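You operate a simulated robot arm through the tools that you are given. There is no shell and no other tool. Be economical: measure what you need, move in short steps, check, and stop when the job is done.

You are at the controls of a simulated robot arm. One attempt, no reset.

TASK
Dust the disc, then press the optical flat on it till wide bands show; lamp left on, brush back. Set down upright: green brush. What is to be rubbed or washed off counts as gone when no trace of it is left.

The check looks at the end state, three seconds after you hand in, the way a careful person would. Anything else that was tipped, shoved, dropped, spilled or broken makes it a failure.

THE ROBOT
A 6-joint arm with a two-finger parallel gripper, fixed in place. Base frame: the origin is at the foot of the arm, x ahead of it, y to its left, z up; the work surface is at about z = 0.746. Readings come in m, degrees, newtons and seconds.
With the tool pointing down near the work surface it reaches from about 0.26 to 0.68 m from the base axis. Its first joint turns from -66.0 to 66.0 degrees. Payload 2.9 kg.
The tool frame sits at the grasp point between the pads (the TCP): z along the fingers, y along the line on which they close. The tips reach 0.03 m beyond it. Largest opening 0.11 m; finger width 0.02, thickness 0.01; the body of the gripper, 0.048 by 0.112 m, starts 0.055 m behind the TCP.
Orientation is told as [roll, pitch, yaw] about the base's x, y, z axes, in that order, counted from this pose: with the fingers straight down and closing along the base's y, the tool's x points along the base's -x, its y along +y and its z along -z.

THE INTERFACE
- The arm moves only by the tool drive_tool. Its argument "motion" is a list of rows, each a list of 7 numbers: the shift along the base's x, y, z in units of 400 mm (1.0 is 400 mm), then the turn, a rotation vector about the base's x, y, z in units of 180 degrees (1.0 is 180 degrees), then the opening, from 0 (shut) to 1 (fully open). In form: [[tx, ty, tz, rx, ry, rz, hand], ...]. A call has 1 to 12 rows; each row is the pose to reach, as a shift and turn from the pose commanded when the call began. A call with a number of a shift or a turn outside -1 to 1 is refused whole. A row lasts 0.2 s, in which the tool goes at most 0.05 m and 8.6 degrees; a call with a longer step from one row to the next is refused whole, and so is a gripper value outside its range. A pose out of reach is approached as far as the arm can. The call stops where the force on the tool passes 40 N (or 10 N more than at its start, if that is more) or the arm is blocked; 0.2 s more then pass. The fingers move at their own pace (about 0.108 m/s each) and stop on an object; they squeeze with about 27 N. The grip force told is the motor's: it shows also when the fingers shut on nothing. Time passes only in rows, and 0.2 s behind the last, so rows that repeat a pose let the fingers close. It gives the time, the measured TCP pose, the force on the tool (base axes), the opening and the grip force at its end, in the units of the frame above (readings bear some noise), with the torque about the TCP (base axes, N m) and any sound that the robot's microphone picked up, and new pictures: "pictures" is both (left out), scene, wrist or none.
- Cameras (640 x 400 px; columns grow to the right, rows downward): "scene" is fixed at [0.0507, 0.4148, 1.3942]; the picture's right is [-0.95, -0.32, 0.00], its down [-0.15, 0.45, -0.88] and it looks along [0.28, -0.83, -0.48] (base axes); focal length 319 px, centre (320, 200). "wrist" rides on the gripper at [0.072, 0.017, -0.103] in the tool frame; the picture's right is [-0.23, 0.97, 0.00], its down [-0.76, -0.18, -0.62] and it looks along [-0.61, -0.14, 0.78] (tool axes); focal length 222 px, centre (320, 200). There is no depth. A picture from a camera that has moved, and an enlarged one, comes with that camera's place and axes in the base frame and with its lens.
- inspect(camera, box): a new picture of the part [left, top, right, bottom] of that camera's present view, enlarged. No time passes.
- sign_off(): hands the job in; it is judged then, once.

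Work in short steps. Places have to be worked out from the pictures, the camera data and where the tool is seen: move nearer, look again, correct. Check each grasp and each placing, and mend what went wrong. You have 120 turns and 200 pictures in all, those below and enlarged ones among them. Open the gripper and draw the arm clear of the work before you hand the job in, unless the task says otherwise; then end with one line.

The tools are called after ">>>" by a JSON object that holds its "fn" and its "kwargs". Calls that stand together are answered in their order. drive_tool: Moves the arm, as the interface text tells. Its arguments: {"type":"object","properties":{"motion":{"type":"array","items":{"type":"array","items":{"type":"number"}}},"pictures":{"type":"string","enum":["both","scene","wrist","none"]}},"required":["motion"]} The other tools are called the same way: inspect (camera, box) takes an enlarged picture of a part of a camera's view; sign_off () hands the job in.

At the start:

```text
t: 0.0
position: [0.3624, -0.2732, 1.1421]
tool_rot: [0.0, -0.1, -0.1]
wrist_force: [0.0, 1.4, 0.4]
torque: [-0.03, -0.04, 0.02]
finger_gap: 0.1096
finger_force: 0.1
```

scene: 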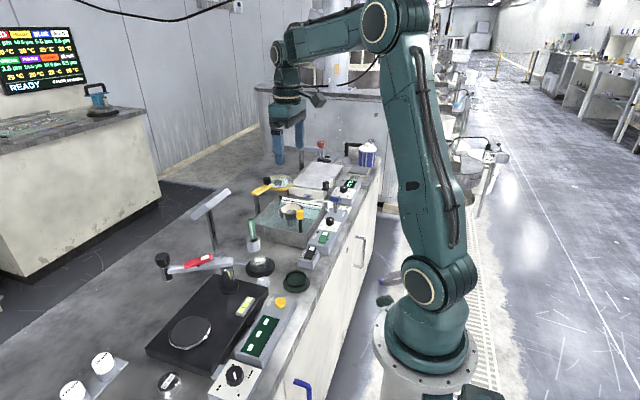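
wrist: 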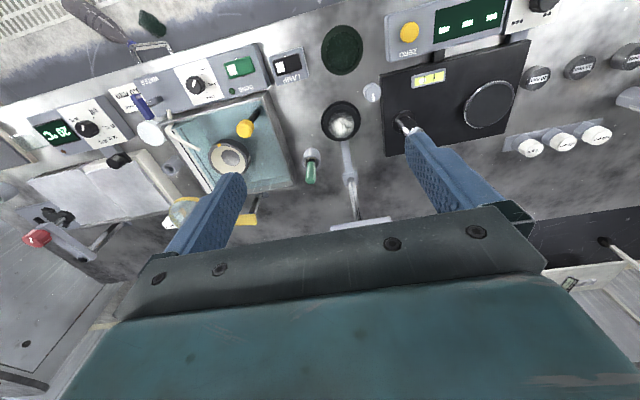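

I start with enlarged views to identify the disc, brush, optical flat and lamp.

>>> {"fn": "inspect", "kwargs": {"camera": "scene", "box": [140, 180, 340, 305]}}

>>> {"fn": "inspect", "kwargs": {"camera": "scene", "box": [40, 270, 320, 400]}}

>>> {"fn": "inspect", "kwargs": {"camera": "wrist", "box": [240, 0, 640, 240]}}

>>> {"fn": "inspect", "kwargs": {"camera": "wrist", "box": [0, 0, 320, 260]}}

```text
3.20 times, centred on (240, 242) of scene
camera zoom: at [0.0507, 0.4148, 1.3942], right [-0.95, -0.32, 0.0], down [-0.15, 0.45, -0.88], along [0.28, -0.83, -0.48], focal length 1020 px, centre (576, 64)
```

zoom: 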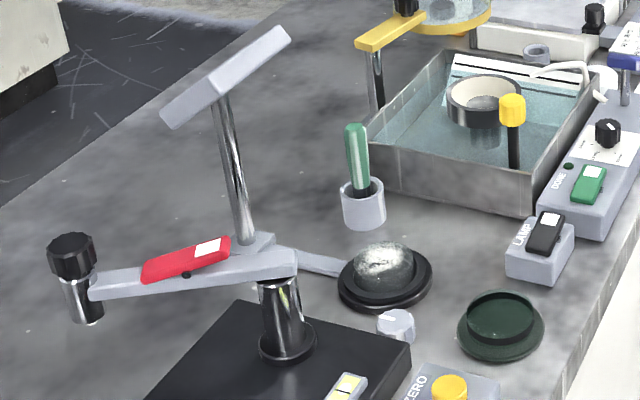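

```text
2.29 times, centred on (180, 335) of scene
camera zoom: at [0.0507, 0.4148, 1.3942], right [-0.95, -0.32, 0.0], down [-0.15, 0.45, -0.88], along [0.28, -0.83, -0.48], focal length 729 px, centre (640, -109)
```

zoom: 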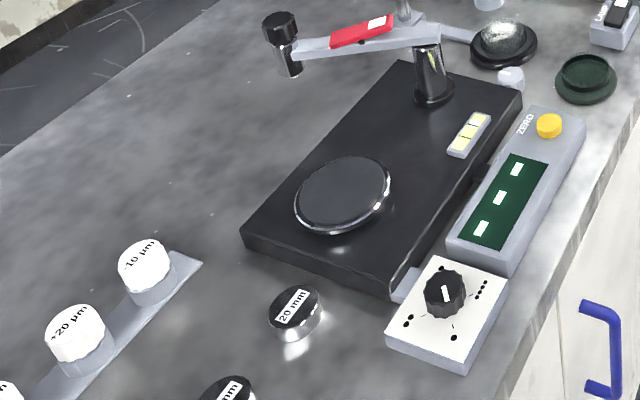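

```text
1.60 times, centred on (440, 120) of wrist
camera zoom: at [0.2899, -0.257, 1.2458], right [0.23, 0.97, 0.0], down [0.76, -0.18, 0.62], along [0.61, -0.14, -0.78], focal length 355 px, centre (128, 328)
```

zoom: 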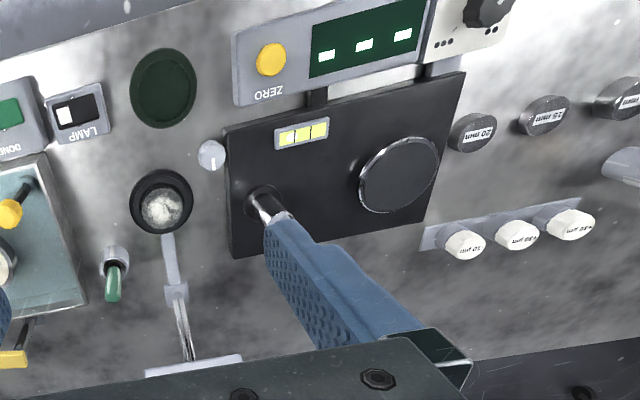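

```text
1.54 times, centred on (160, 130) of wrist
camera zoom: at [0.2899, -0.257, 1.2458], right [0.23, 0.97, 0.0], down [0.76, -0.18, 0.62], along [0.61, -0.14, -0.78], focal length 342 px, centre (566, 308)
```

zoom: 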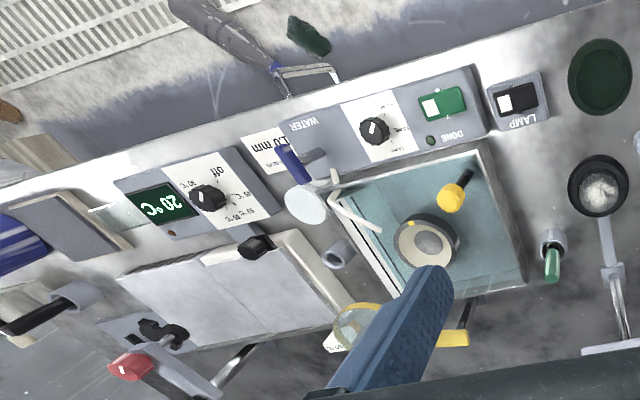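

The dusty disc seems near (0.446,-0.21), the brush in its cup near (0.53,-0.32), the dark green dish near (0.34,-0.22) and a LAMP switch further right. I lower the tool for a closer look.

>>> {"fn": "drive_tool", "kwargs": {"motion": [[-0.0125, 0.03, -0.106, 0, 0, 0, 1], [-0.025, 0.06, -0.212, 0, 0, 0, 1], [-0.0375, 0.09, -0.318, 0, 0, 0, 1], [-0.05, 0.125, -0.425, 0, 0, 0, 1]], "pictures": "wrist"}}

>>> {"fn": "inspect", "kwargs": {"camera": "wrist", "box": [160, 0, 480, 200]}}

```text
t: 1.0
position: [0.3421, -0.2221, 0.9709]
tool_rot: [0.0, 0.0, 0.0]
wrist_force: [0.0, 0.0, -0.8]
torque: [0.01, 0.0, -0.04]
finger_gap: 0.1099
finger_force: 0.0
camera wrist: at [0.2695, -0.2062, 1.0748], right [0.23, 0.97, 0.0], down [0.76, -0.18, 0.62], along [0.61, -0.14, -0.78], focal length 222 px, centre (320, 200)
```

wrist: 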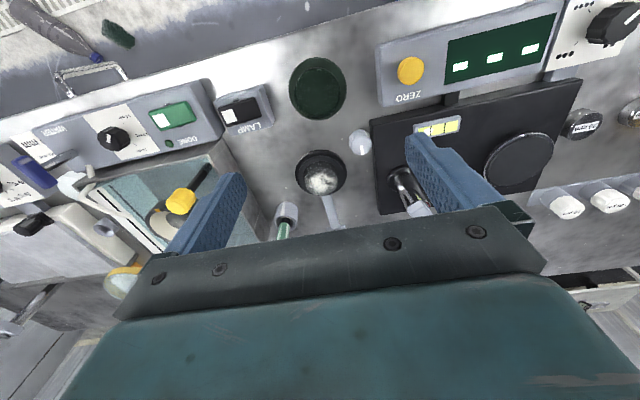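

```text
2.00 times, centred on (320, 100) of wrist
camera zoom: at [0.2695, -0.2062, 1.0748], right [0.23, 0.97, 0.0], down [0.76, -0.18, 0.62], along [0.61, -0.14, -0.78], focal length 444 px, centre (320, 400)
```

zoom: 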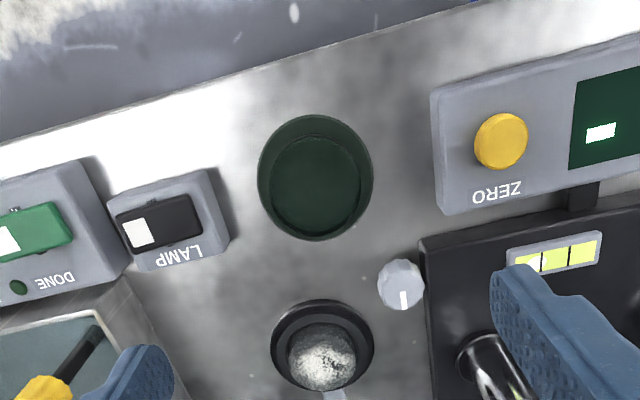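

I take closer views of the green dish, the disc, and the rest of the bench to find the optical flat.

>>> {"fn": "inspect", "kwargs": {"camera": "scene", "box": [240, 245, 320, 295]}}

>>> {"fn": "inspect", "kwargs": {"camera": "scene", "box": [240, 135, 400, 235]}}

>>> {"fn": "inspect", "kwargs": {"camera": "wrist", "box": [280, 50, 380, 112]}}

>>> {"fn": "inspect", "kwargs": {"camera": "wrist", "box": [260, 130, 380, 240]}}

```text
8.00 times, centred on (280, 270) of scene
camera zoom: at [0.0507, 0.4148, 1.3942], right [-0.95, -0.32, 0.0], down [-0.15, 0.45, -0.88], along [0.28, -0.83, -0.48], focal length 2551 px, centre (640, -360)
```

zoom: 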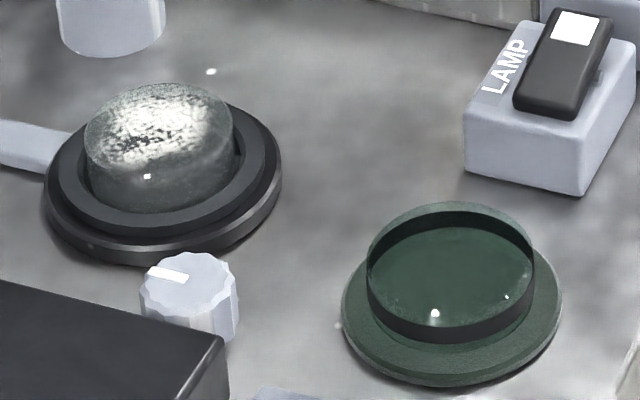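

```text
4.00 times, centred on (320, 185) of scene
camera zoom: at [0.0507, 0.4148, 1.3942], right [-0.95, -0.32, 0.0], down [-0.15, 0.45, -0.88], along [0.28, -0.83, -0.48], focal length 1275 px, centre (320, 260)
```

zoom: 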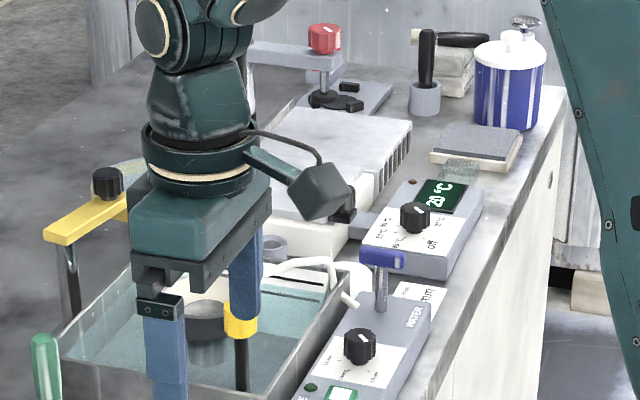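

```text
6.40 times, centred on (330, 81) of wrist
camera zoom: at [0.2695, -0.2062, 1.0748], right [0.23, 0.97, 0.0], down [0.76, -0.18, 0.62], along [0.61, -0.14, -0.78], focal length 1422 px, centre (256, 962)
```

zoom: 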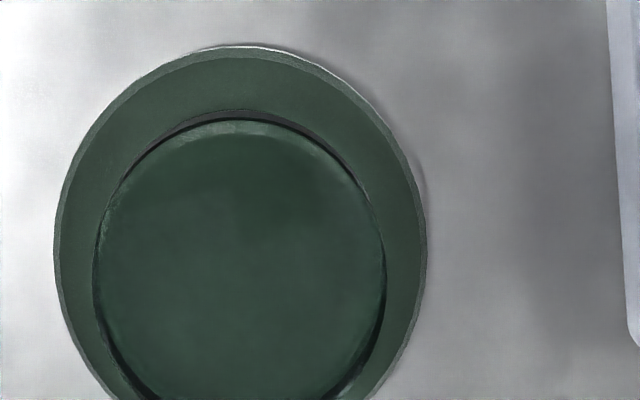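

```text
3.64 times, centred on (320, 185) of wrist
camera zoom: at [0.2695, -0.2062, 1.0748], right [0.23, 0.97, 0.0], down [0.76, -0.18, 0.62], along [0.61, -0.14, -0.78], focal length 808 px, centre (320, 254)
```

zoom: 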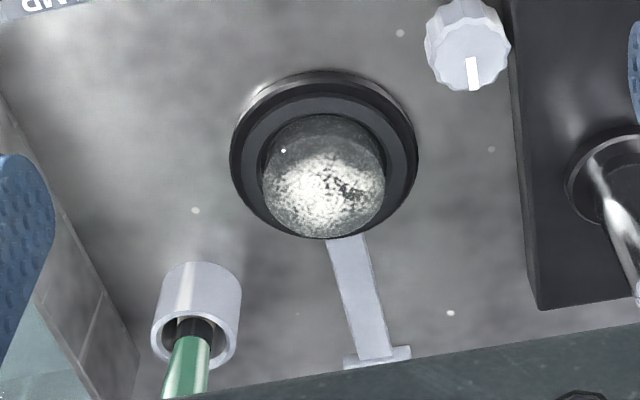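

The optical flat is the glass cylinder (about 60 mm) on the green felt mat, and the dusty disc sits in the black ring. I move above the green brush (about 0.533,-0.33) to refine its position.

>>> {"fn": "drive_tool", "kwargs": {"motion": [[0.09, -0.054, -0.01, 0, 0, 0, 1], [0.18, -0.108, -0.02, 0, 0, 0, 0.8], [0.26, -0.16, -0.03, 0, 0, 0, 0.6], [0.34, -0.21, -0.04, 0, 0, 0, 0.55], [0.42, -0.27, -0.05, 0, 0, 0, 0.55], [0.42, -0.27, -0.05, 0, 0, 0, 0.55]]}}

```text
t: 2.4
position: [0.5102, -0.3294, 0.952]
tool_rot: [0.0, 0.0, -0.1]
wrist_force: [0.5, 0.2, 0.0]
torque: [0.0, -0.03, -0.01]
finger_gap: 0.0606
finger_force: 0.1
camera wrist: at [0.4381, -0.3147, 1.0562], right [0.23, 0.97, 0.0], down [0.76, -0.18, 0.62], along [0.61, -0.14, -0.78], focal length 222 px, centre (320, 200)
```

scene: 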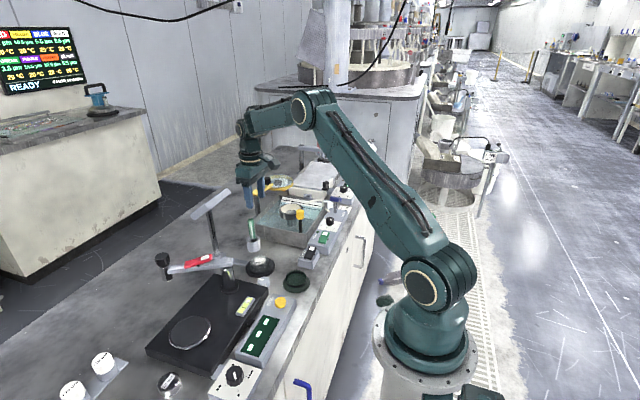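
wrist: 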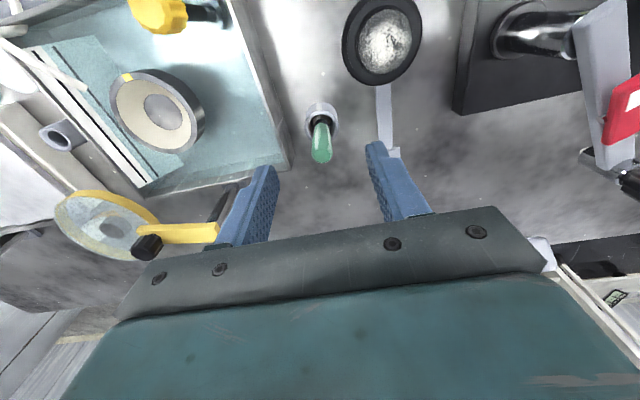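

The handle top lies near (0.53,-0.335), z about 0.86. I go down part way centred over it and look again.

>>> {"fn": "drive_tool", "kwargs": {"motion": [[0.025, -0.015, 0, 0, 0, 0, 0.55], [0.05, -0.02, -0.06, 0, 0, 0, 0.55], [0.05, -0.02, -0.11, 0, 0, 0, 0.55]]}}

>>> {"fn": "inspect", "kwargs": {"camera": "scene", "box": [180, 160, 310, 280]}}

```text
t: 3.2
position: [0.53, -0.3387, 0.9082]
tool_rot: [0.0, -0.1, 0.0]
wrist_force: [0.7, -0.5, 0.4]
torque: [-0.02, -0.01, 0.01]
finger_gap: 0.0603
finger_force: 0.1
camera wrist: at [0.458, -0.3229, 1.0118], right [0.23, 0.97, 0.0], down [0.76, -0.18, 0.62], along [0.61, -0.14, -0.78], focal length 222 px, centre (320, 200)
```

scene: 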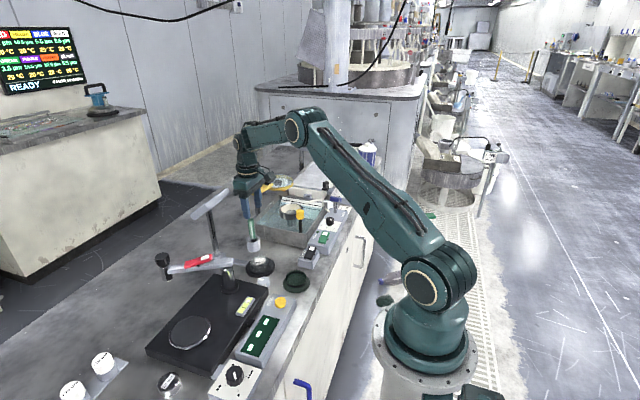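
wrist: 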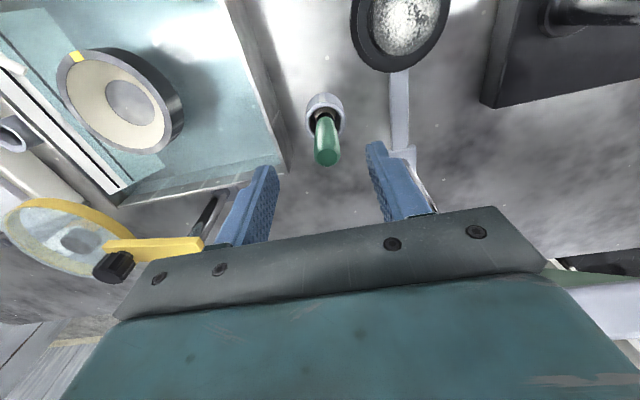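

```text
3.33 times, centred on (245, 220) of scene
camera zoom: at [0.0507, 0.4148, 1.3942], right [-0.95, -0.32, 0.0], down [-0.15, 0.45, -0.88], along [0.28, -0.83, -0.48], focal length 1063 px, centre (570, 133)
```

zoom: 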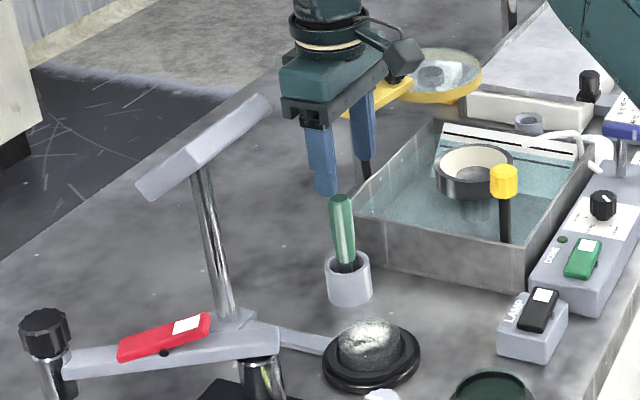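

Handle is centred between the fingers in y. I lower to grip mid-handle above the cup rim and close.

>>> {"fn": "drive_tool", "kwargs": {"motion": [[0.0125, 0.0075, -0.08, 0, 0, 0, 0.55], [0.0125, 0.0075, -0.175, 0, 0, 0, 0.55], [0.0125, 0.0075, -0.175, 0, 0, 0, 0.3], [0.0125, 0.0075, -0.175, 0, 0, 0, 0.0], [0.0125, 0.0075, -0.175, 0, 0, 0, 0.0]]}}

>>> {"fn": "inspect", "kwargs": {"camera": "scene", "box": [180, 160, 310, 280]}}

```text
t: 4.4
position: [0.5353, -0.3346, 0.8382]
tool_rot: [0.0, 0.0, -0.1]
wrist_force: [-0.3, 0.7, 0.2]
torque: [0.0, 0.01, -0.02]
finger_gap: 0.0202
finger_force: 26.9
camera wrist: at [0.4637, -0.3202, 0.9414], right [0.23, 0.97, 0.0], down [0.76, -0.18, 0.62], along [0.61, -0.14, -0.78], focal length 222 px, centre (320, 200)
```

scene: 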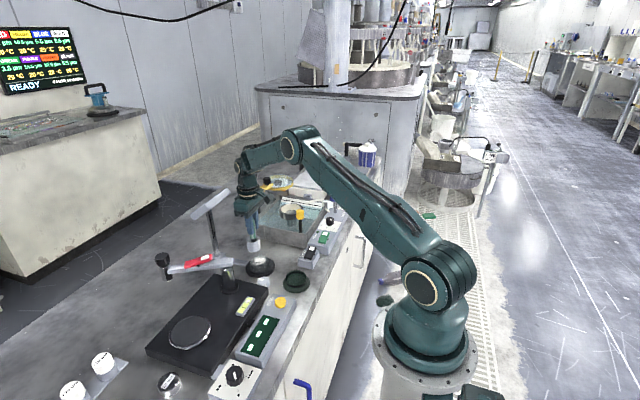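
wrist: 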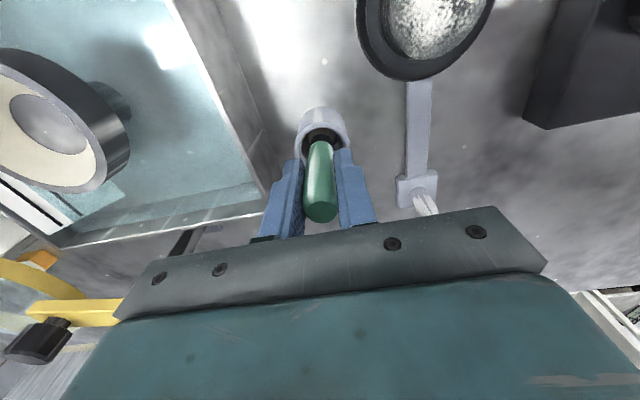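

```text
3.33 times, centred on (245, 220) of scene
camera zoom: at [0.0507, 0.4148, 1.3942], right [-0.95, -0.32, 0.0], down [-0.15, 0.45, -0.88], along [0.28, -0.83, -0.48], focal length 1063 px, centre (570, 133)
```

zoom: 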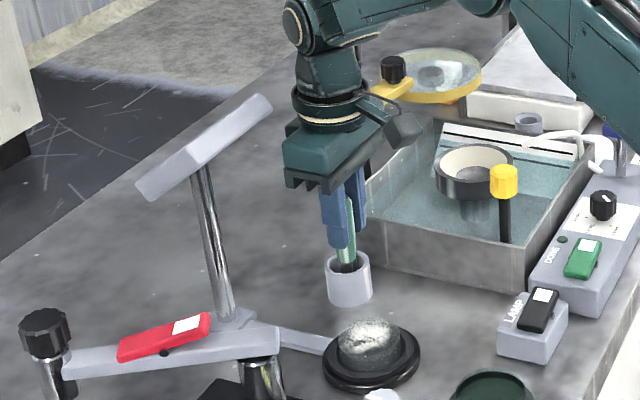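

Brush is gripped (gap 20 mm). I lift it straight up and check that it comes without the cup.

>>> {"fn": "drive_tool", "kwargs": {"motion": [[0, 0, 0.08, 0, 0, 0, 0], [0, 0, 0.16, 0, 0, 0, 0], [0, 0, 0.23, 0, 0, 0, 0]]}}

>>> {"fn": "inspect", "kwargs": {"camera": "scene", "box": [200, 160, 310, 280]}}

```text
t: 5.2
position: [0.5344, -0.3348, 0.9302]
tool_rot: [0.0, 0.0, 0.1]
wrist_force: [-0.2, 0.7, -0.3]
torque: [0.0, 0.04, 0.0]
finger_gap: 0.0201
finger_force: 27.4
camera wrist: at [0.4638, -0.3197, 1.0336], right [0.23, 0.97, 0.0], down [0.76, -0.18, 0.62], along [0.61, -0.14, -0.78], focal length 222 px, centre (320, 200)
```

scene: 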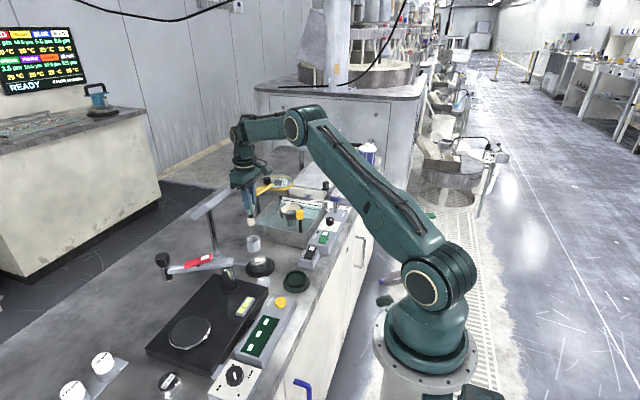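
wrist: 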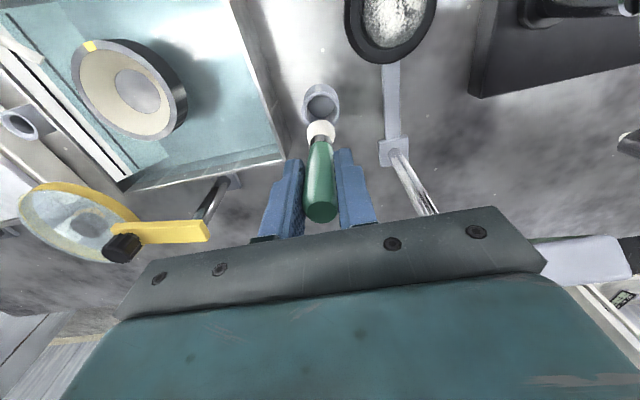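

```text
3.33 times, centred on (255, 220) of scene
camera zoom: at [0.0507, 0.4149, 1.3942], right [-0.95, -0.32, 0.0], down [-0.15, 0.45, -0.88], along [0.28, -0.83, -0.48], focal length 1063 px, centre (537, 133)
```

zoom: 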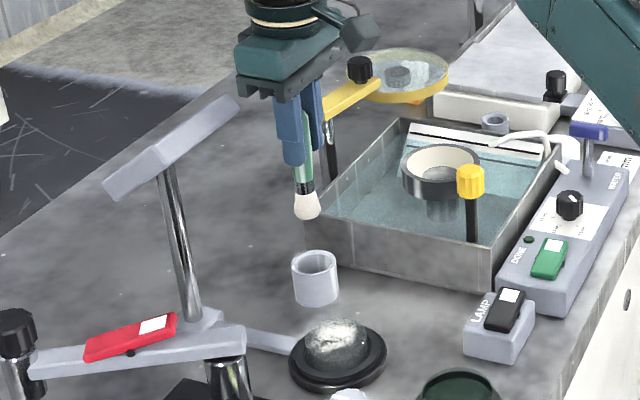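

The brush (white bristles, tip about 90 mm below the TCP) is free of the cup. I carry it above the disc near (0.472,-0.255).

>>> {"fn": "drive_tool", "kwargs": {"motion": [[-0.08, 0.05, 0, 0, 0, 0, 0], [-0.15, 0.13, 0, 0, 0, 0, 0], [-0.1575, 0.2, 0, 0, 0, 0, 0], [-0.1575, 0.2, -0.06, 0, 0, 0, 0]]}}

>>> {"fn": "inspect", "kwargs": {"camera": "scene", "box": [210, 200, 310, 290]}}

>>> {"fn": "inspect", "kwargs": {"camera": "wrist", "box": [240, 60, 400, 160]}}

```text
t: 6.2
position: [0.4712, -0.2558, 0.9061]
tool_rot: [0.0, 0.1, 0.0]
wrist_force: [-0.4, -0.4, -0.7]
torque: [0.0, 0.02, -0.02]
finger_gap: 0.02
finger_force: 27.4
camera wrist: at [0.3999, -0.2399, 1.01], right [0.23, 0.97, 0.0], down [0.76, -0.18, 0.62], along [0.61, -0.14, -0.78], focal length 222 px, centre (320, 200)
```

scene: 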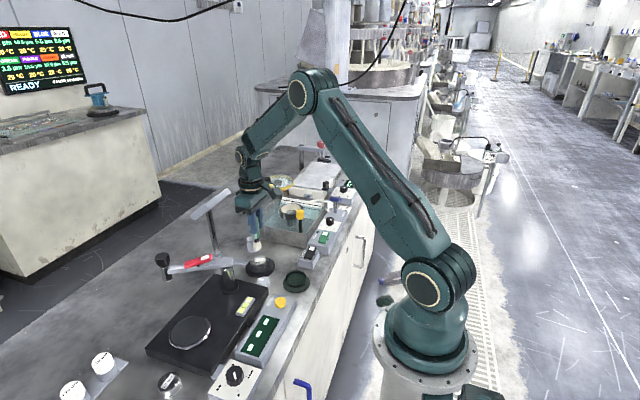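
wrist: 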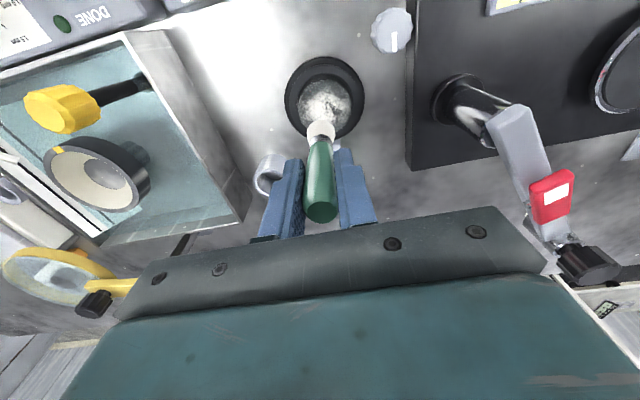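

```text
4.44 times, centred on (260, 245) of scene
camera zoom: at [0.0507, 0.4149, 1.3942], right [-0.95, -0.32, 0.0], down [-0.15, 0.45, -0.88], along [0.28, -0.83, -0.48], focal length 1417 px, centre (587, 0)
```

zoom: 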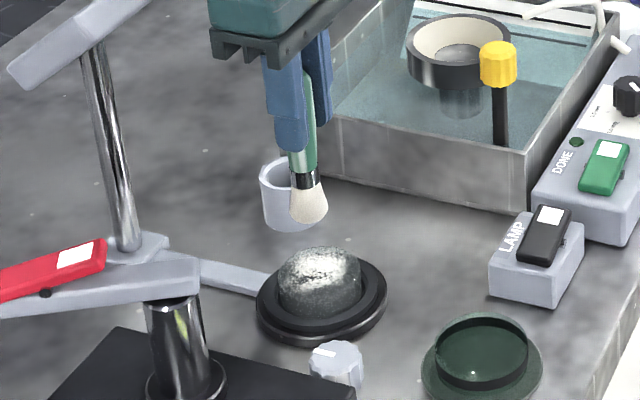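

```text
4.00 times, centred on (320, 110) of wrist
camera zoom: at [0.3999, -0.2399, 1.01], right [0.23, 0.97, 0.0], down [0.76, -0.18, 0.62], along [0.61, -0.14, -0.78], focal length 888 px, centre (320, 560)
```

zoom: 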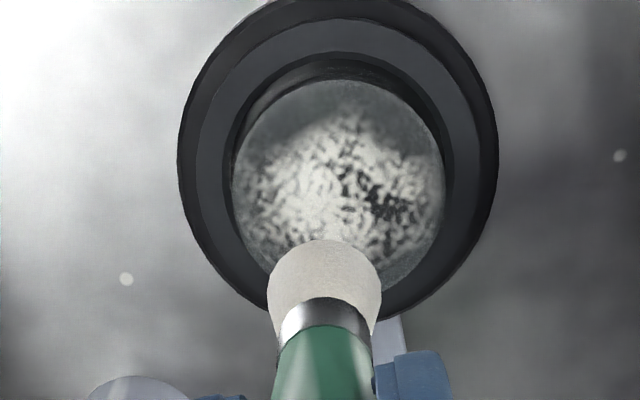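

Disc centre refines to about (0.466,-0.251), radius 27 mm. I lower the brush toward it in small steps.

>>> {"fn": "drive_tool", "kwargs": {"motion": [[-0.0125, 0.0125, -0.03, 0, 0, 0, 0], [-0.0125, 0.0125, -0.06, 0, 0, 0, 0], [-0.0125, 0.0125, -0.08, 0, 0, 0, 0]]}}

>>> {"fn": "inspect", "kwargs": {"camera": "scene", "box": [230, 230, 290, 280]}}

```text
t: 7.0
position: [0.4673, -0.2499, 0.874]
tool_rot: [0.0, -0.1, 0.0]
wrist_force: [-0.1, -0.5, -0.7]
torque: [0.0, -0.02, -0.07]
finger_gap: 0.02
finger_force: 27.0
camera wrist: at [0.3953, -0.2348, 0.9778], right [0.23, 0.97, 0.0], down [0.76, -0.18, 0.62], along [0.61, -0.14, -0.78], focal length 222 px, centre (320, 200)
```

scene: 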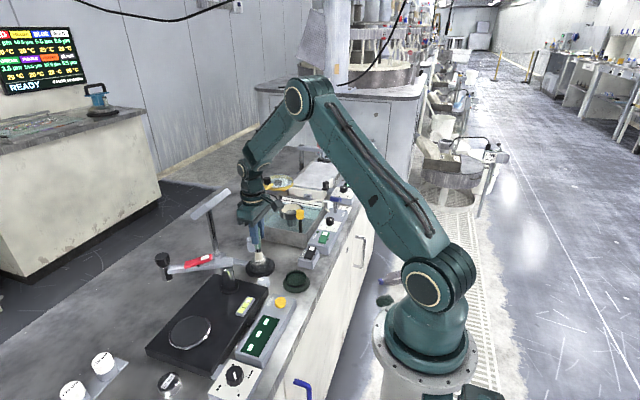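
wrist: 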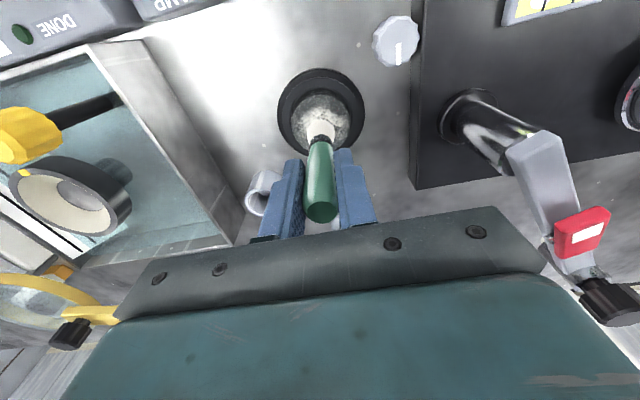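

```text
8.00 times, centred on (260, 255) of scene
camera zoom: at [0.0507, 0.4148, 1.3942], right [-0.95, -0.32, 0.0], down [-0.15, 0.45, -0.88], along [0.28, -0.83, -0.48], focal length 2551 px, centre (800, -240)
```

zoom: 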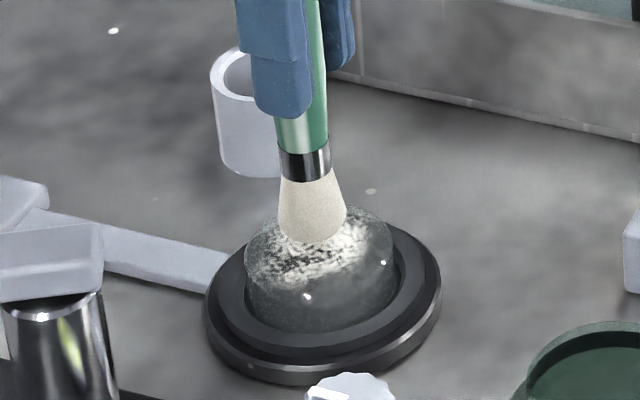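

The tip is just above or at the disc surface with no force yet. I lower 4 mm and then 4 more, watching force.

>>> {"fn": "drive_tool", "kwargs": {"motion": [[0, 0, -0.005, 0, 0, 0, 0], [0, 0, -0.01, 0, 0, 0, 0]], "pictures": "none"}}

>>> {"fn": "inspect", "kwargs": {"camera": "scene", "box": [230, 230, 290, 280]}}

>>> {"fn": "inspect", "kwargs": {"camera": "wrist", "box": [270, 60, 370, 150]}}

```text
t: 7.6
position: [0.4668, -0.2503, 0.8701]
tool_rot: [0.0, 0.1, 0.0]
wrist_force: [0.2, -0.7, 0.0]
torque: [0.03, 0.0, 0.02]
finger_gap: 0.0201
finger_force: 26.9
```

```text
8.00 times, centred on (260, 255) of scene
camera zoom: at [0.0507, 0.4148, 1.3942], right [-0.95, -0.32, 0.0], down [-0.15, 0.45, -0.88], along [0.28, -0.83, -0.48], focal length 2551 px, centre (800, -240)
```

zoom: 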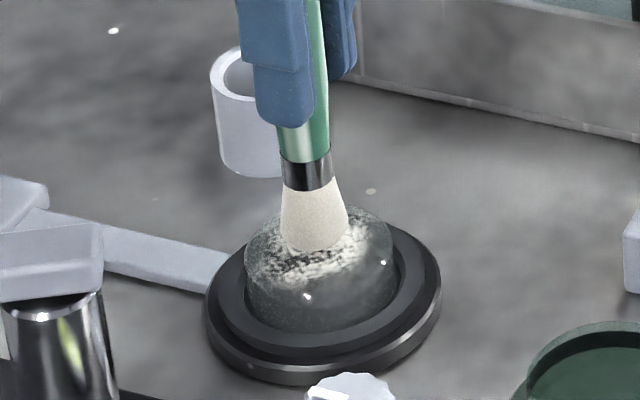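

```text
4.44 times, centred on (320, 105) of wrist
camera zoom: at [0.395, -0.2351, 0.9735], right [0.23, 0.97, 0.0], down [0.76, -0.18, 0.62], along [0.61, -0.14, -0.78], focal length 987 px, centre (320, 622)
```

zoom: 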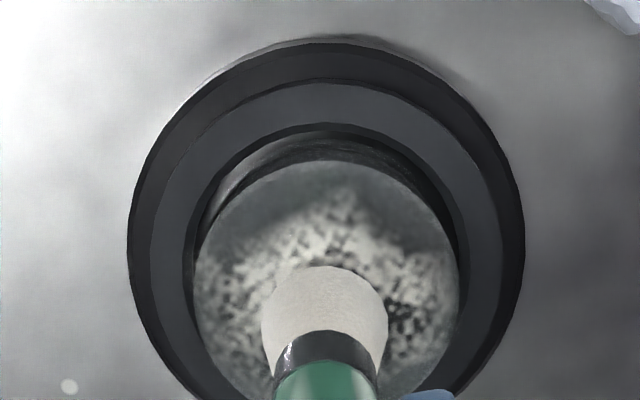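

Still no contact (a small shadow shows a gap). Lower another 6 mm in 2 mm steps.

>>> {"fn": "drive_tool", "kwargs": {"motion": [[0, 0, -0.005, 0, 0, 0, 0], [0, 0, -0.01, 0, 0, 0, 0], [0, 0, -0.015, 0, 0, 0, 0]], "pictures": "none"}}

>>> {"fn": "inspect", "kwargs": {"camera": "wrist", "box": [270, 60, 370, 150]}}

```text
t: 8.4
position: [0.4669, -0.2516, 0.8645]
tool_rot: [0.1, 0.0, 0.0]
wrist_force: [-0.7, 0.5, 0.0]
torque: [0.04, 0.02, 0.03]
finger_gap: 0.0202
finger_force: 27.0
```

```text
4.44 times, centred on (320, 105) of wrist
camera zoom: at [0.395, -0.2354, 0.9677], right [0.23, 0.97, 0.0], down [0.76, -0.18, 0.62], along [0.61, -0.14, -0.78], focal length 987 px, centre (320, 622)
```

zoom: 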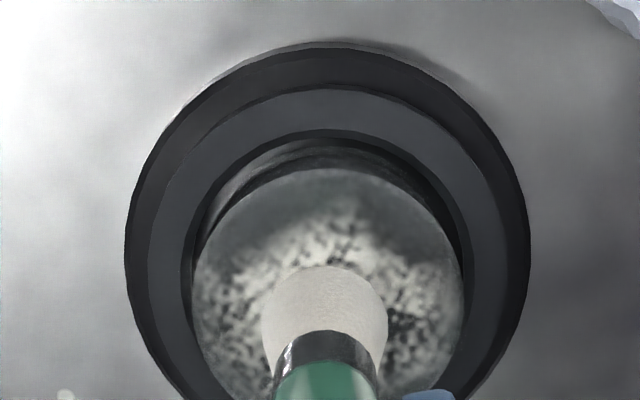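

The tip is at the centre and seems to be in contact. I make a test stroke along y to see whether dust goes.

>>> {"fn": "drive_tool", "kwargs": {"motion": [[0, 0.02, 0, 0, 0, 0, 0], [0, 0.045, 0, 0, 0, 0, 0], [0, 0.02, 0, 0, 0, 0, 0], [0, -0.02, 0, 0, 0, 0, 0], [0, -0.045, 0, 0, 0, 0, 0]], "pictures": "none"}}

>>> {"fn": "inspect", "kwargs": {"camera": "wrist", "box": [270, 60, 370, 150]}}

```text
t: 9.6
position: [0.4664, -0.2683, 0.8642]
tool_rot: [0.0, 0.0, 0.0]
wrist_force: [-0.4, -0.2, 0.0]
torque: [0.02, 0.0, -0.02]
finger_gap: 0.0203
finger_force: 27.1
```

```text
4.44 times, centred on (320, 105) of wrist
camera zoom: at [0.3946, -0.253, 0.9675], right [0.23, 0.97, 0.0], down [0.76, -0.18, 0.62], along [0.61, -0.14, -0.78], focal length 987 px, centre (320, 622)
```

zoom: 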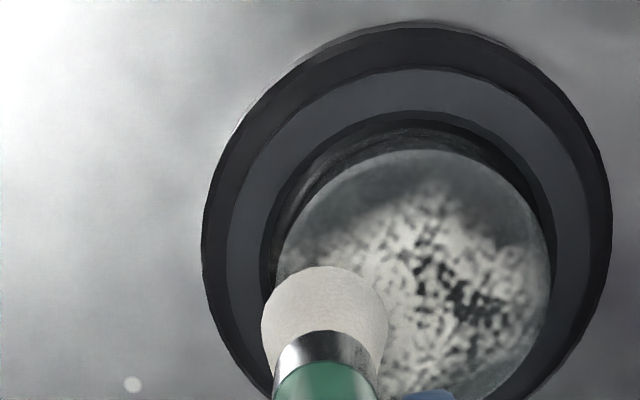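

No dust removed, so not yet touching. I lower 5 mm at the disc centre and read the force.

>>> {"fn": "drive_tool", "kwargs": {"motion": [[0, 0.045, 0, 0, 0, 0, 0], [0, 0.045, -0.0075, 0, 0, 0, 0], [0, 0.045, -0.0125, 0, 0, 0, 0], [0, 0.045, -0.0125, 0, 0, 0, 0]], "pictures": "none"}}

>>> {"fn": "inspect", "kwargs": {"camera": "scene", "box": [230, 230, 290, 280]}}

```text
t: 10.6
position: [0.4682, -0.251, 0.8607]
tool_rot: [-0.1, -0.3, -0.1]
wrist_force: [2.1, 1.2, 21.4]
torque: [0.09, -0.24, 0.01]
finger_gap: 0.0205
finger_force: 26.6
```

```text
8.00 times, centred on (260, 255) of scene
camera zoom: at [0.0504, 0.415, 1.3941], right [-0.95, -0.32, 0.0], down [-0.15, 0.45, -0.88], along [0.28, -0.83, -0.48], focal length 2551 px, centre (800, -240)
```

zoom: 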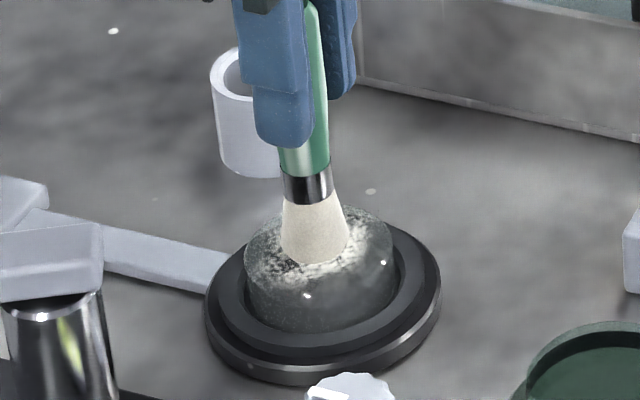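

Contact: 21 N, a bit firm; contact begins near TCP z 0.862. I ease up 2 mm and make strokes along y at light pressure.

>>> {"fn": "drive_tool", "kwargs": {"motion": [[0, 0, 0.005, 0, 0, 0, 0], [0, 0.02, 0.005, 0, 0, 0, 0], [0, 0.04, 0.005, 0, 0, 0, 0], [0, 0.02, 0.005, 0, 0, 0, 0], [0, 0, 0.005, 0, 0, 0, 0], [0, -0.02, 0.005, 0, 0, 0, 0], [0, -0.04, 0.005, 0, 0, 0, 0]], "pictures": "none"}}

>>> {"fn": "inspect", "kwargs": {"camera": "wrist", "box": [270, 60, 370, 150]}}

```text
t: 12.2
position: [0.467, -0.266, 0.861]
tool_rot: [0.0, 0.1, 0.1]
wrist_force: [0.6, 0.9, 4.5]
torque: [0.14, -0.1, 0.04]
finger_gap: 0.0198
finger_force: 27.4
```

```text
4.44 times, centred on (320, 105) of wrist
camera zoom: at [0.3947, -0.251, 0.9645], right [0.23, 0.97, 0.0], down [0.76, -0.18, 0.62], along [0.61, -0.14, -0.78], focal length 987 px, centre (320, 622)
```

zoom: 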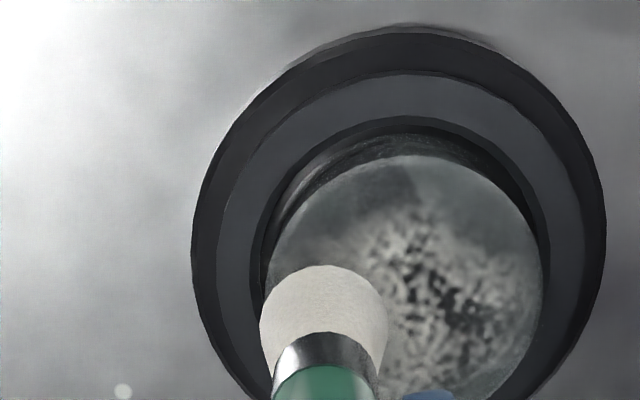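

Dust is fading at about 4.5 N. I continue a raster over the +x half of the disc.

>>> {"fn": "drive_tool", "kwargs": {"motion": [[0.025, 0.005, 0, 0, 0, 0, 0], [0.025, 0.025, 0, 0, 0, 0, 0], [0.025, 0.045, 0, 0, 0, 0, 0], [0.025, 0.065, 0, 0, 0, 0, 0], [0.025, 0.078, 0, 0, 0, 0, 0], [0.05, 0.065, 0, 0, 0, 0, 0], [0.05, 0.05, 0, 0, 0, 0, 0], [0.05, 0.03, 0, 0, 0, 0, 0], [0.05, 0.015, 0, 0, 0, 0, 0], [0.025, 0.0, 0, 0, 0, 0, 0], [0, 0, 0, 0, 0, 0, 0], [-0.025, 0.005, 0, 0, 0, 0, 0]], "pictures": "none"}}

>>> {"fn": "drive_tool", "kwargs": {"motion": [[0, 0.02, 0, 0, 0, 0, 0], [0, 0.04, 0, 0, 0, 0, 0], [0, 0.06, 0, 0, 0, 0, 0], [0, 0.073, 0, 0, 0, 0, 0], [-0.025, 0.06, 0, 0, 0, 0, 0], [-0.025, 0.045, 0, 0, 0, 0, 0], [-0.025, 0.025, 0, 0, 0, 0, 0], [-0.025, 0.01, 0, 0, 0, 0, 0], [0.0, 0.01, 0, 0, 0, 0, 0], [0.02, 0.02, 0, 0, 0, 0, 0], [0.025, 0.035, 0, 0, 0, 0, 0], [0.025, 0.055, 0, 0, 0, 0, 0]], "pictures": "none"}}

>>> {"fn": "inspect", "kwargs": {"camera": "wrist", "box": [270, 60, 370, 150]}}

>>> {"fn": "inspect", "kwargs": {"camera": "scene", "box": [230, 230, 290, 280]}}

```text
t: 14.8
position: [0.4567, -0.2641, 0.8614]
tool_rot: [0.0, 0.0, 0.0]
wrist_force: [-0.1, 0.4, -1.2]
torque: [0.0, 0.03, -0.02]
finger_gap: 0.0201
finger_force: 27.1
```

```text
t: 17.4
position: [0.4679, -0.2412, 0.8607]
tool_rot: [0.0, 0.0, -0.1]
wrist_force: [0.1, 0.2, -0.2]
torque: [0.02, 0.0, 0.0]
finger_gap: 0.0201
finger_force: 27.1
```

```text
4.44 times, centred on (320, 105) of wrist
camera zoom: at [0.3951, -0.2269, 0.9647], right [0.23, 0.97, 0.0], down [0.76, -0.18, 0.62], along [0.61, -0.14, -0.78], focal length 987 px, centre (320, 622)
```

zoom: 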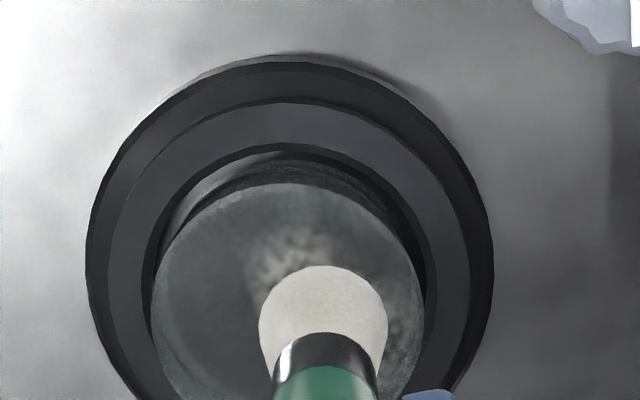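

```text
8.00 times, centred on (260, 255) of scene
camera zoom: at [0.0507, 0.4148, 1.3942], right [-0.95, -0.32, 0.0], down [-0.15, 0.45, -0.88], along [0.28, -0.83, -0.48], focal length 2551 px, centre (800, -240)
```

zoom: 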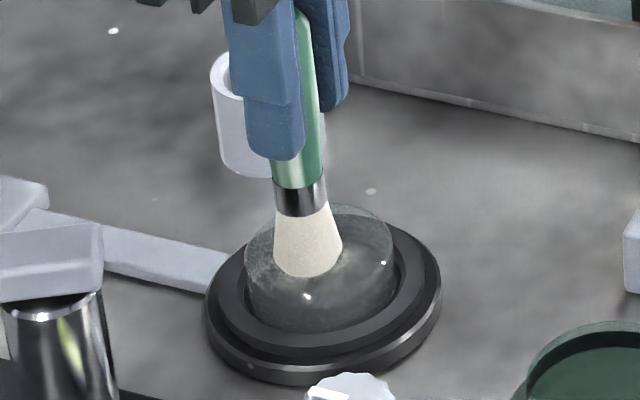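

Most dust is gone; remaining traces toward −x and the +y edge. I press 1 mm lower and go over those areas.

>>> {"fn": "drive_tool", "kwargs": {"motion": [[0, 0.018, -0.0025, 0, 0, 0, 0], [-0.025, 0.015, -0.0025, 0, 0, 0, 0], [-0.045, 0, -0.0025, 0, 0, 0, 0], [-0.055, -0.025, -0.0025, 0, 0, 0, 0], [-0.045, -0.048, -0.0025, 0, 0, 0, 0], [-0.03, -0.045, -0.0025, 0, 0, 0, 0], [-0.03, -0.025, -0.0025, 0, 0, 0, 0], [-0.03, -0.002, -0.0025, 0, 0, 0, 0], [-0.015, 0.01, -0.0025, 0, 0, 0, 0], [-0.015, -0.015, -0.0025, 0, 0, 0, 0], [0.005, -0.01, -0.0025, 0, 0, 0, 0], [0.02, 0.008, -0.0025, 0, 0, 0, 0]], "pictures": "none"}}

>>> {"fn": "inspect", "kwargs": {"camera": "wrist", "box": [270, 60, 370, 150]}}

```text
t: 20.0
position: [0.4746, -0.2402, 0.8606]
tool_rot: [-0.1, -0.1, -0.1]
wrist_force: [-0.4, -3.9, 12.6]
torque: [-0.29, -0.07, -0.04]
finger_gap: 0.0198
finger_force: 27.1
```

```text
4.44 times, centred on (320, 105) of wrist
camera zoom: at [0.4034, -0.2242, 0.9638], right [0.23, 0.97, 0.0], down [0.76, -0.18, 0.62], along [0.61, -0.14, -0.78], focal length 987 px, centre (320, 622)
```

zoom: 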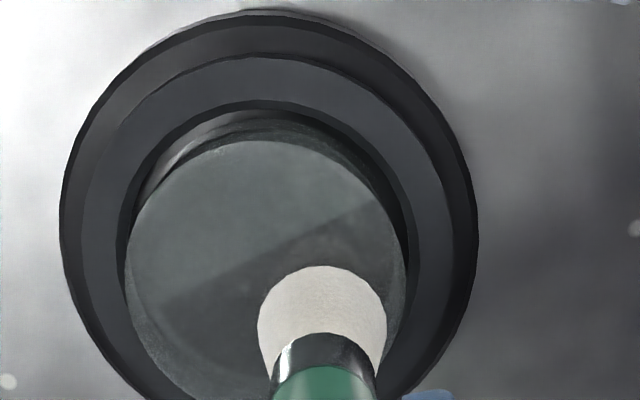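

Nearly clean. I lift 40 mm and move back a bit to inspect the whole disc.

>>> {"fn": "drive_tool", "kwargs": {"motion": [[0, 0, 0.05, 0, 0, 0, 0], [-0.05, 0, 0.1, 0, 0, 0, 0], [-0.15, 0, 0.12, 0, 0, 0, 0]], "pictures": "none"}}

>>> {"fn": "inspect", "kwargs": {"camera": "wrist", "box": [260, 60, 400, 180]}}

>>> {"fn": "inspect", "kwargs": {"camera": "scene", "box": [230, 230, 310, 290]}}

```text
t: 20.8
position: [0.4156, -0.2391, 0.9077]
tool_rot: [0.0, 0.0, 0.0]
wrist_force: [-0.2, 0.1, -0.6]
torque: [0.02, -0.01, 0.03]
finger_gap: 0.02
finger_force: 27.0
```

```text
3.33 times, centred on (330, 120) of wrist
camera zoom: at [0.3436, -0.2237, 1.0118], right [0.23, 0.97, 0.0], down [0.76, -0.18, 0.62], along [0.61, -0.14, -0.78], focal length 740 px, centre (287, 467)
```

zoom: 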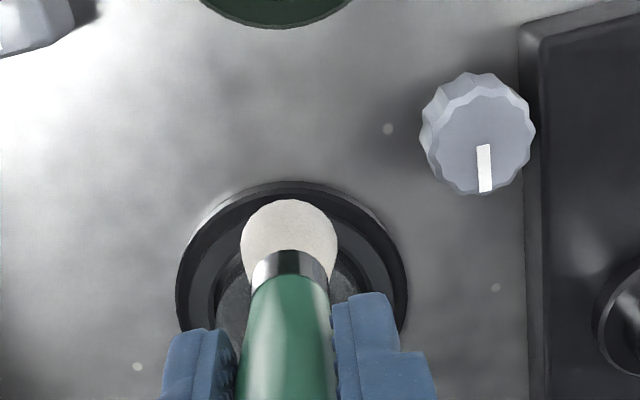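

```text
6.67 times, centred on (270, 260) of scene
camera zoom: at [0.0507, 0.4149, 1.3942], right [-0.95, -0.32, 0.0], down [-0.15, 0.45, -0.88], along [0.28, -0.83, -0.48], focal length 2126 px, centre (653, -200)
```

zoom: 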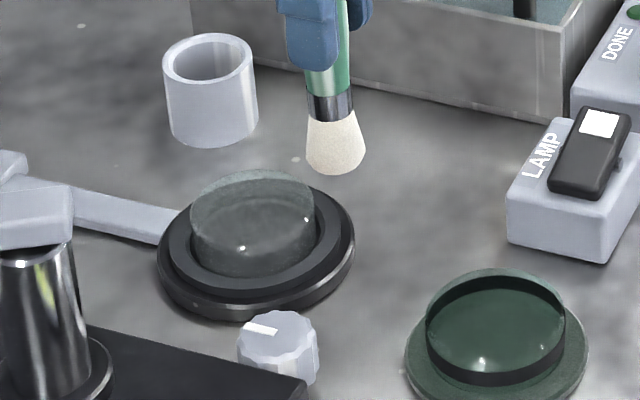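

From the scene view it looks clean; I shift toward the cup so that the wrist camera sees the disc unobstructed.

>>> {"fn": "drive_tool", "kwargs": {"motion": [[0.08, -0.06, 0.03, 0, 0, 0, 0], [0.18, -0.12, 0.06, 0, 0, 0, 0], [0.25, -0.18, 0.06, 0, 0, 0, 0], [0.295, -0.23, 0.06, 0, 0, 0, 0]], "pictures": "wrist"}}

>>> {"fn": "inspect", "kwargs": {"camera": "wrist", "box": [330, 0, 450, 100]}}

>>> {"fn": "inspect", "kwargs": {"camera": "scene", "box": [240, 240, 280, 280]}}

```text
t: 21.8
position: [0.5341, -0.3319, 0.9327]
tool_rot: [0.0, 0.0, 0.0]
wrist_force: [0.0, 0.4, -0.1]
torque: [0.0, 0.0, -0.01]
finger_gap: 0.02
finger_force: 27.4
camera wrist: at [0.4622, -0.3166, 1.0356], right [0.23, 0.97, 0.0], down [0.76, -0.18, 0.62], along [0.61, -0.14, -0.78], focal length 222 px, centre (320, 200)
```

wrist: 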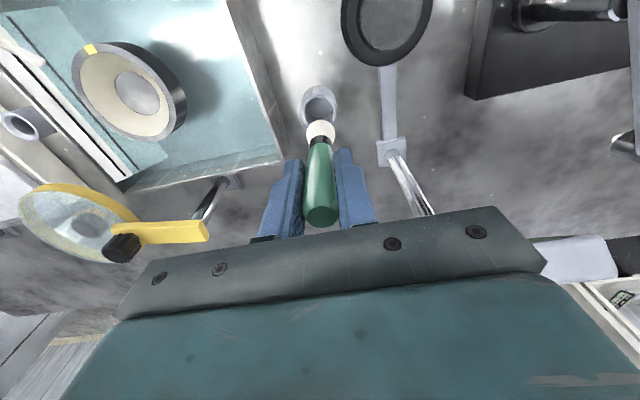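

```text
4.00 times, centred on (390, 50) of wrist
camera zoom: at [0.4622, -0.3166, 1.0356], right [0.23, 0.97, 0.0], down [0.76, -0.18, 0.62], along [0.61, -0.14, -0.78], focal length 888 px, centre (40, 800)
```

zoom: 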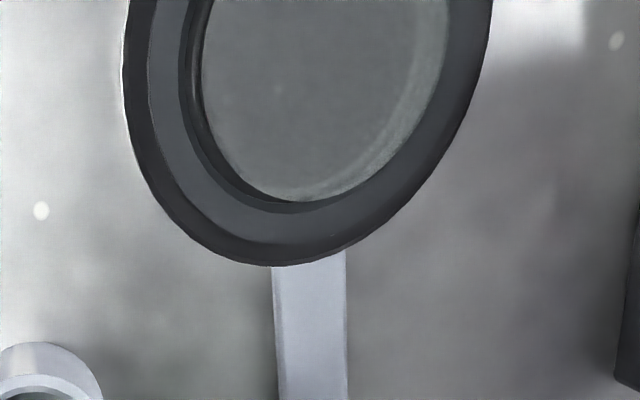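

```text
10.00 times, centred on (260, 260) of scene
camera zoom: at [0.0507, 0.4149, 1.3942], right [-0.95, -0.32, 0.0], down [-0.15, 0.45, -0.88], along [0.28, -0.83, -0.48], focal length 3188 px, centre (920, -400)
```

zoom: 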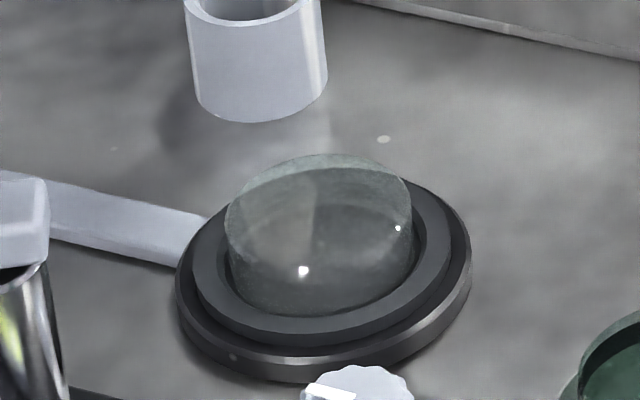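

There is a faint lighter ring at the disc edge that might be haze or just ground glass; I'll do one light circular pass at 20 mm radius to be safe. First I go back above the disc.

>>> {"fn": "drive_tool", "kwargs": {"motion": [[-0.06, 0.06, 0, 0, 0, 0, 0], [-0.11, 0.14, 0, 0, 0, 0, 0], [-0.1175, 0.202, 0, 0, 0, 0, 0], [-0.1175, 0.202, -0.08, 0, 0, 0, 0], [-0.1175, 0.202, -0.15, 0, 0, 0, 0], [-0.1175, 0.202, -0.179, 0, 0, 0, 0]], "pictures": "none"}}

>>> {"fn": "inspect", "kwargs": {"camera": "wrist", "box": [270, 60, 370, 150]}}

```text
t: 23.2
position: [0.4862, -0.2505, 0.8605]
tool_rot: [0.0, 0.0, 0.0]
wrist_force: [-0.2, 0.1, 3.2]
torque: [0.05, 0.03, -0.01]
finger_gap: 0.0201
finger_force: 26.4
```

```text
4.44 times, centred on (320, 105) of wrist
camera zoom: at [0.4134, -0.2349, 0.9642], right [0.23, 0.97, 0.0], down [0.76, -0.18, 0.62], along [0.61, -0.14, -0.78], focal length 987 px, centre (320, 622)
```

zoom: 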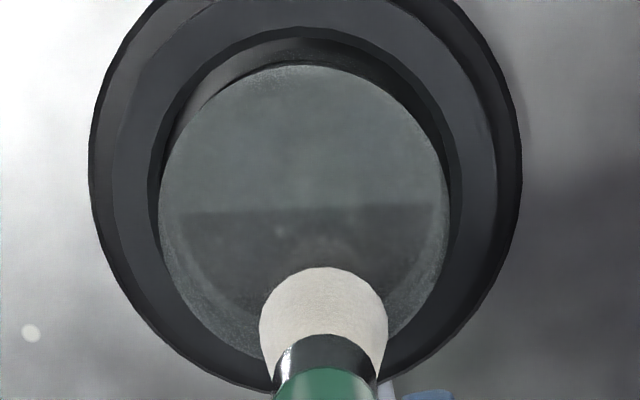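

Light contact at 3 N. Now the circular pass.

>>> {"fn": "drive_tool", "kwargs": {"motion": [[-0.0067, 0.025, 0, 0, 0, 0, 0], [-0.025, 0.0433, 0, 0, 0, 0, 0], [-0.05, 0.05, 0, 0, 0, 0, 0], [-0.075, 0.0433, 0, 0, 0, 0, 0], [-0.0933, 0.025, 0, 0, 0, 0, 0], [-0.1, 0, 0, 0, 0, 0, 0], [-0.0933, -0.025, 0, 0, 0, 0, 0], [-0.075, -0.0433, 0, 0, 0, 0, 0], [-0.05, -0.05, 0, 0, 0, 0, 0], [-0.025, -0.0433, 0, 0, 0, 0, 0], [-0.0067, -0.025, 0, 0, 0, 0, 0], [0, 0, 0, 0, 0, 0, 0]], "pictures": "none"}}

>>> {"fn": "inspect", "kwargs": {"camera": "wrist", "box": [270, 60, 370, 150]}}

```text
t: 25.8
position: [0.4861, -0.2524, 0.8599]
tool_rot: [0.1, 0.0, 0.0]
wrist_force: [0.1, -1.8, 4.2]
torque: [-0.14, -0.06, -0.01]
finger_gap: 0.0201
finger_force: 27.4
```

```text
4.44 times, centred on (320, 105) of wrist
camera zoom: at [0.414, -0.2354, 0.9641], right [0.23, 0.97, 0.0], down [0.76, -0.18, 0.62], along [0.61, -0.14, -0.78], focal length 987 px, centre (320, 622)
```

zoom: 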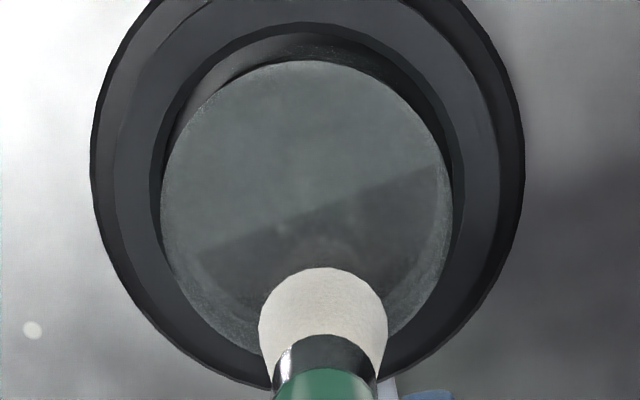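

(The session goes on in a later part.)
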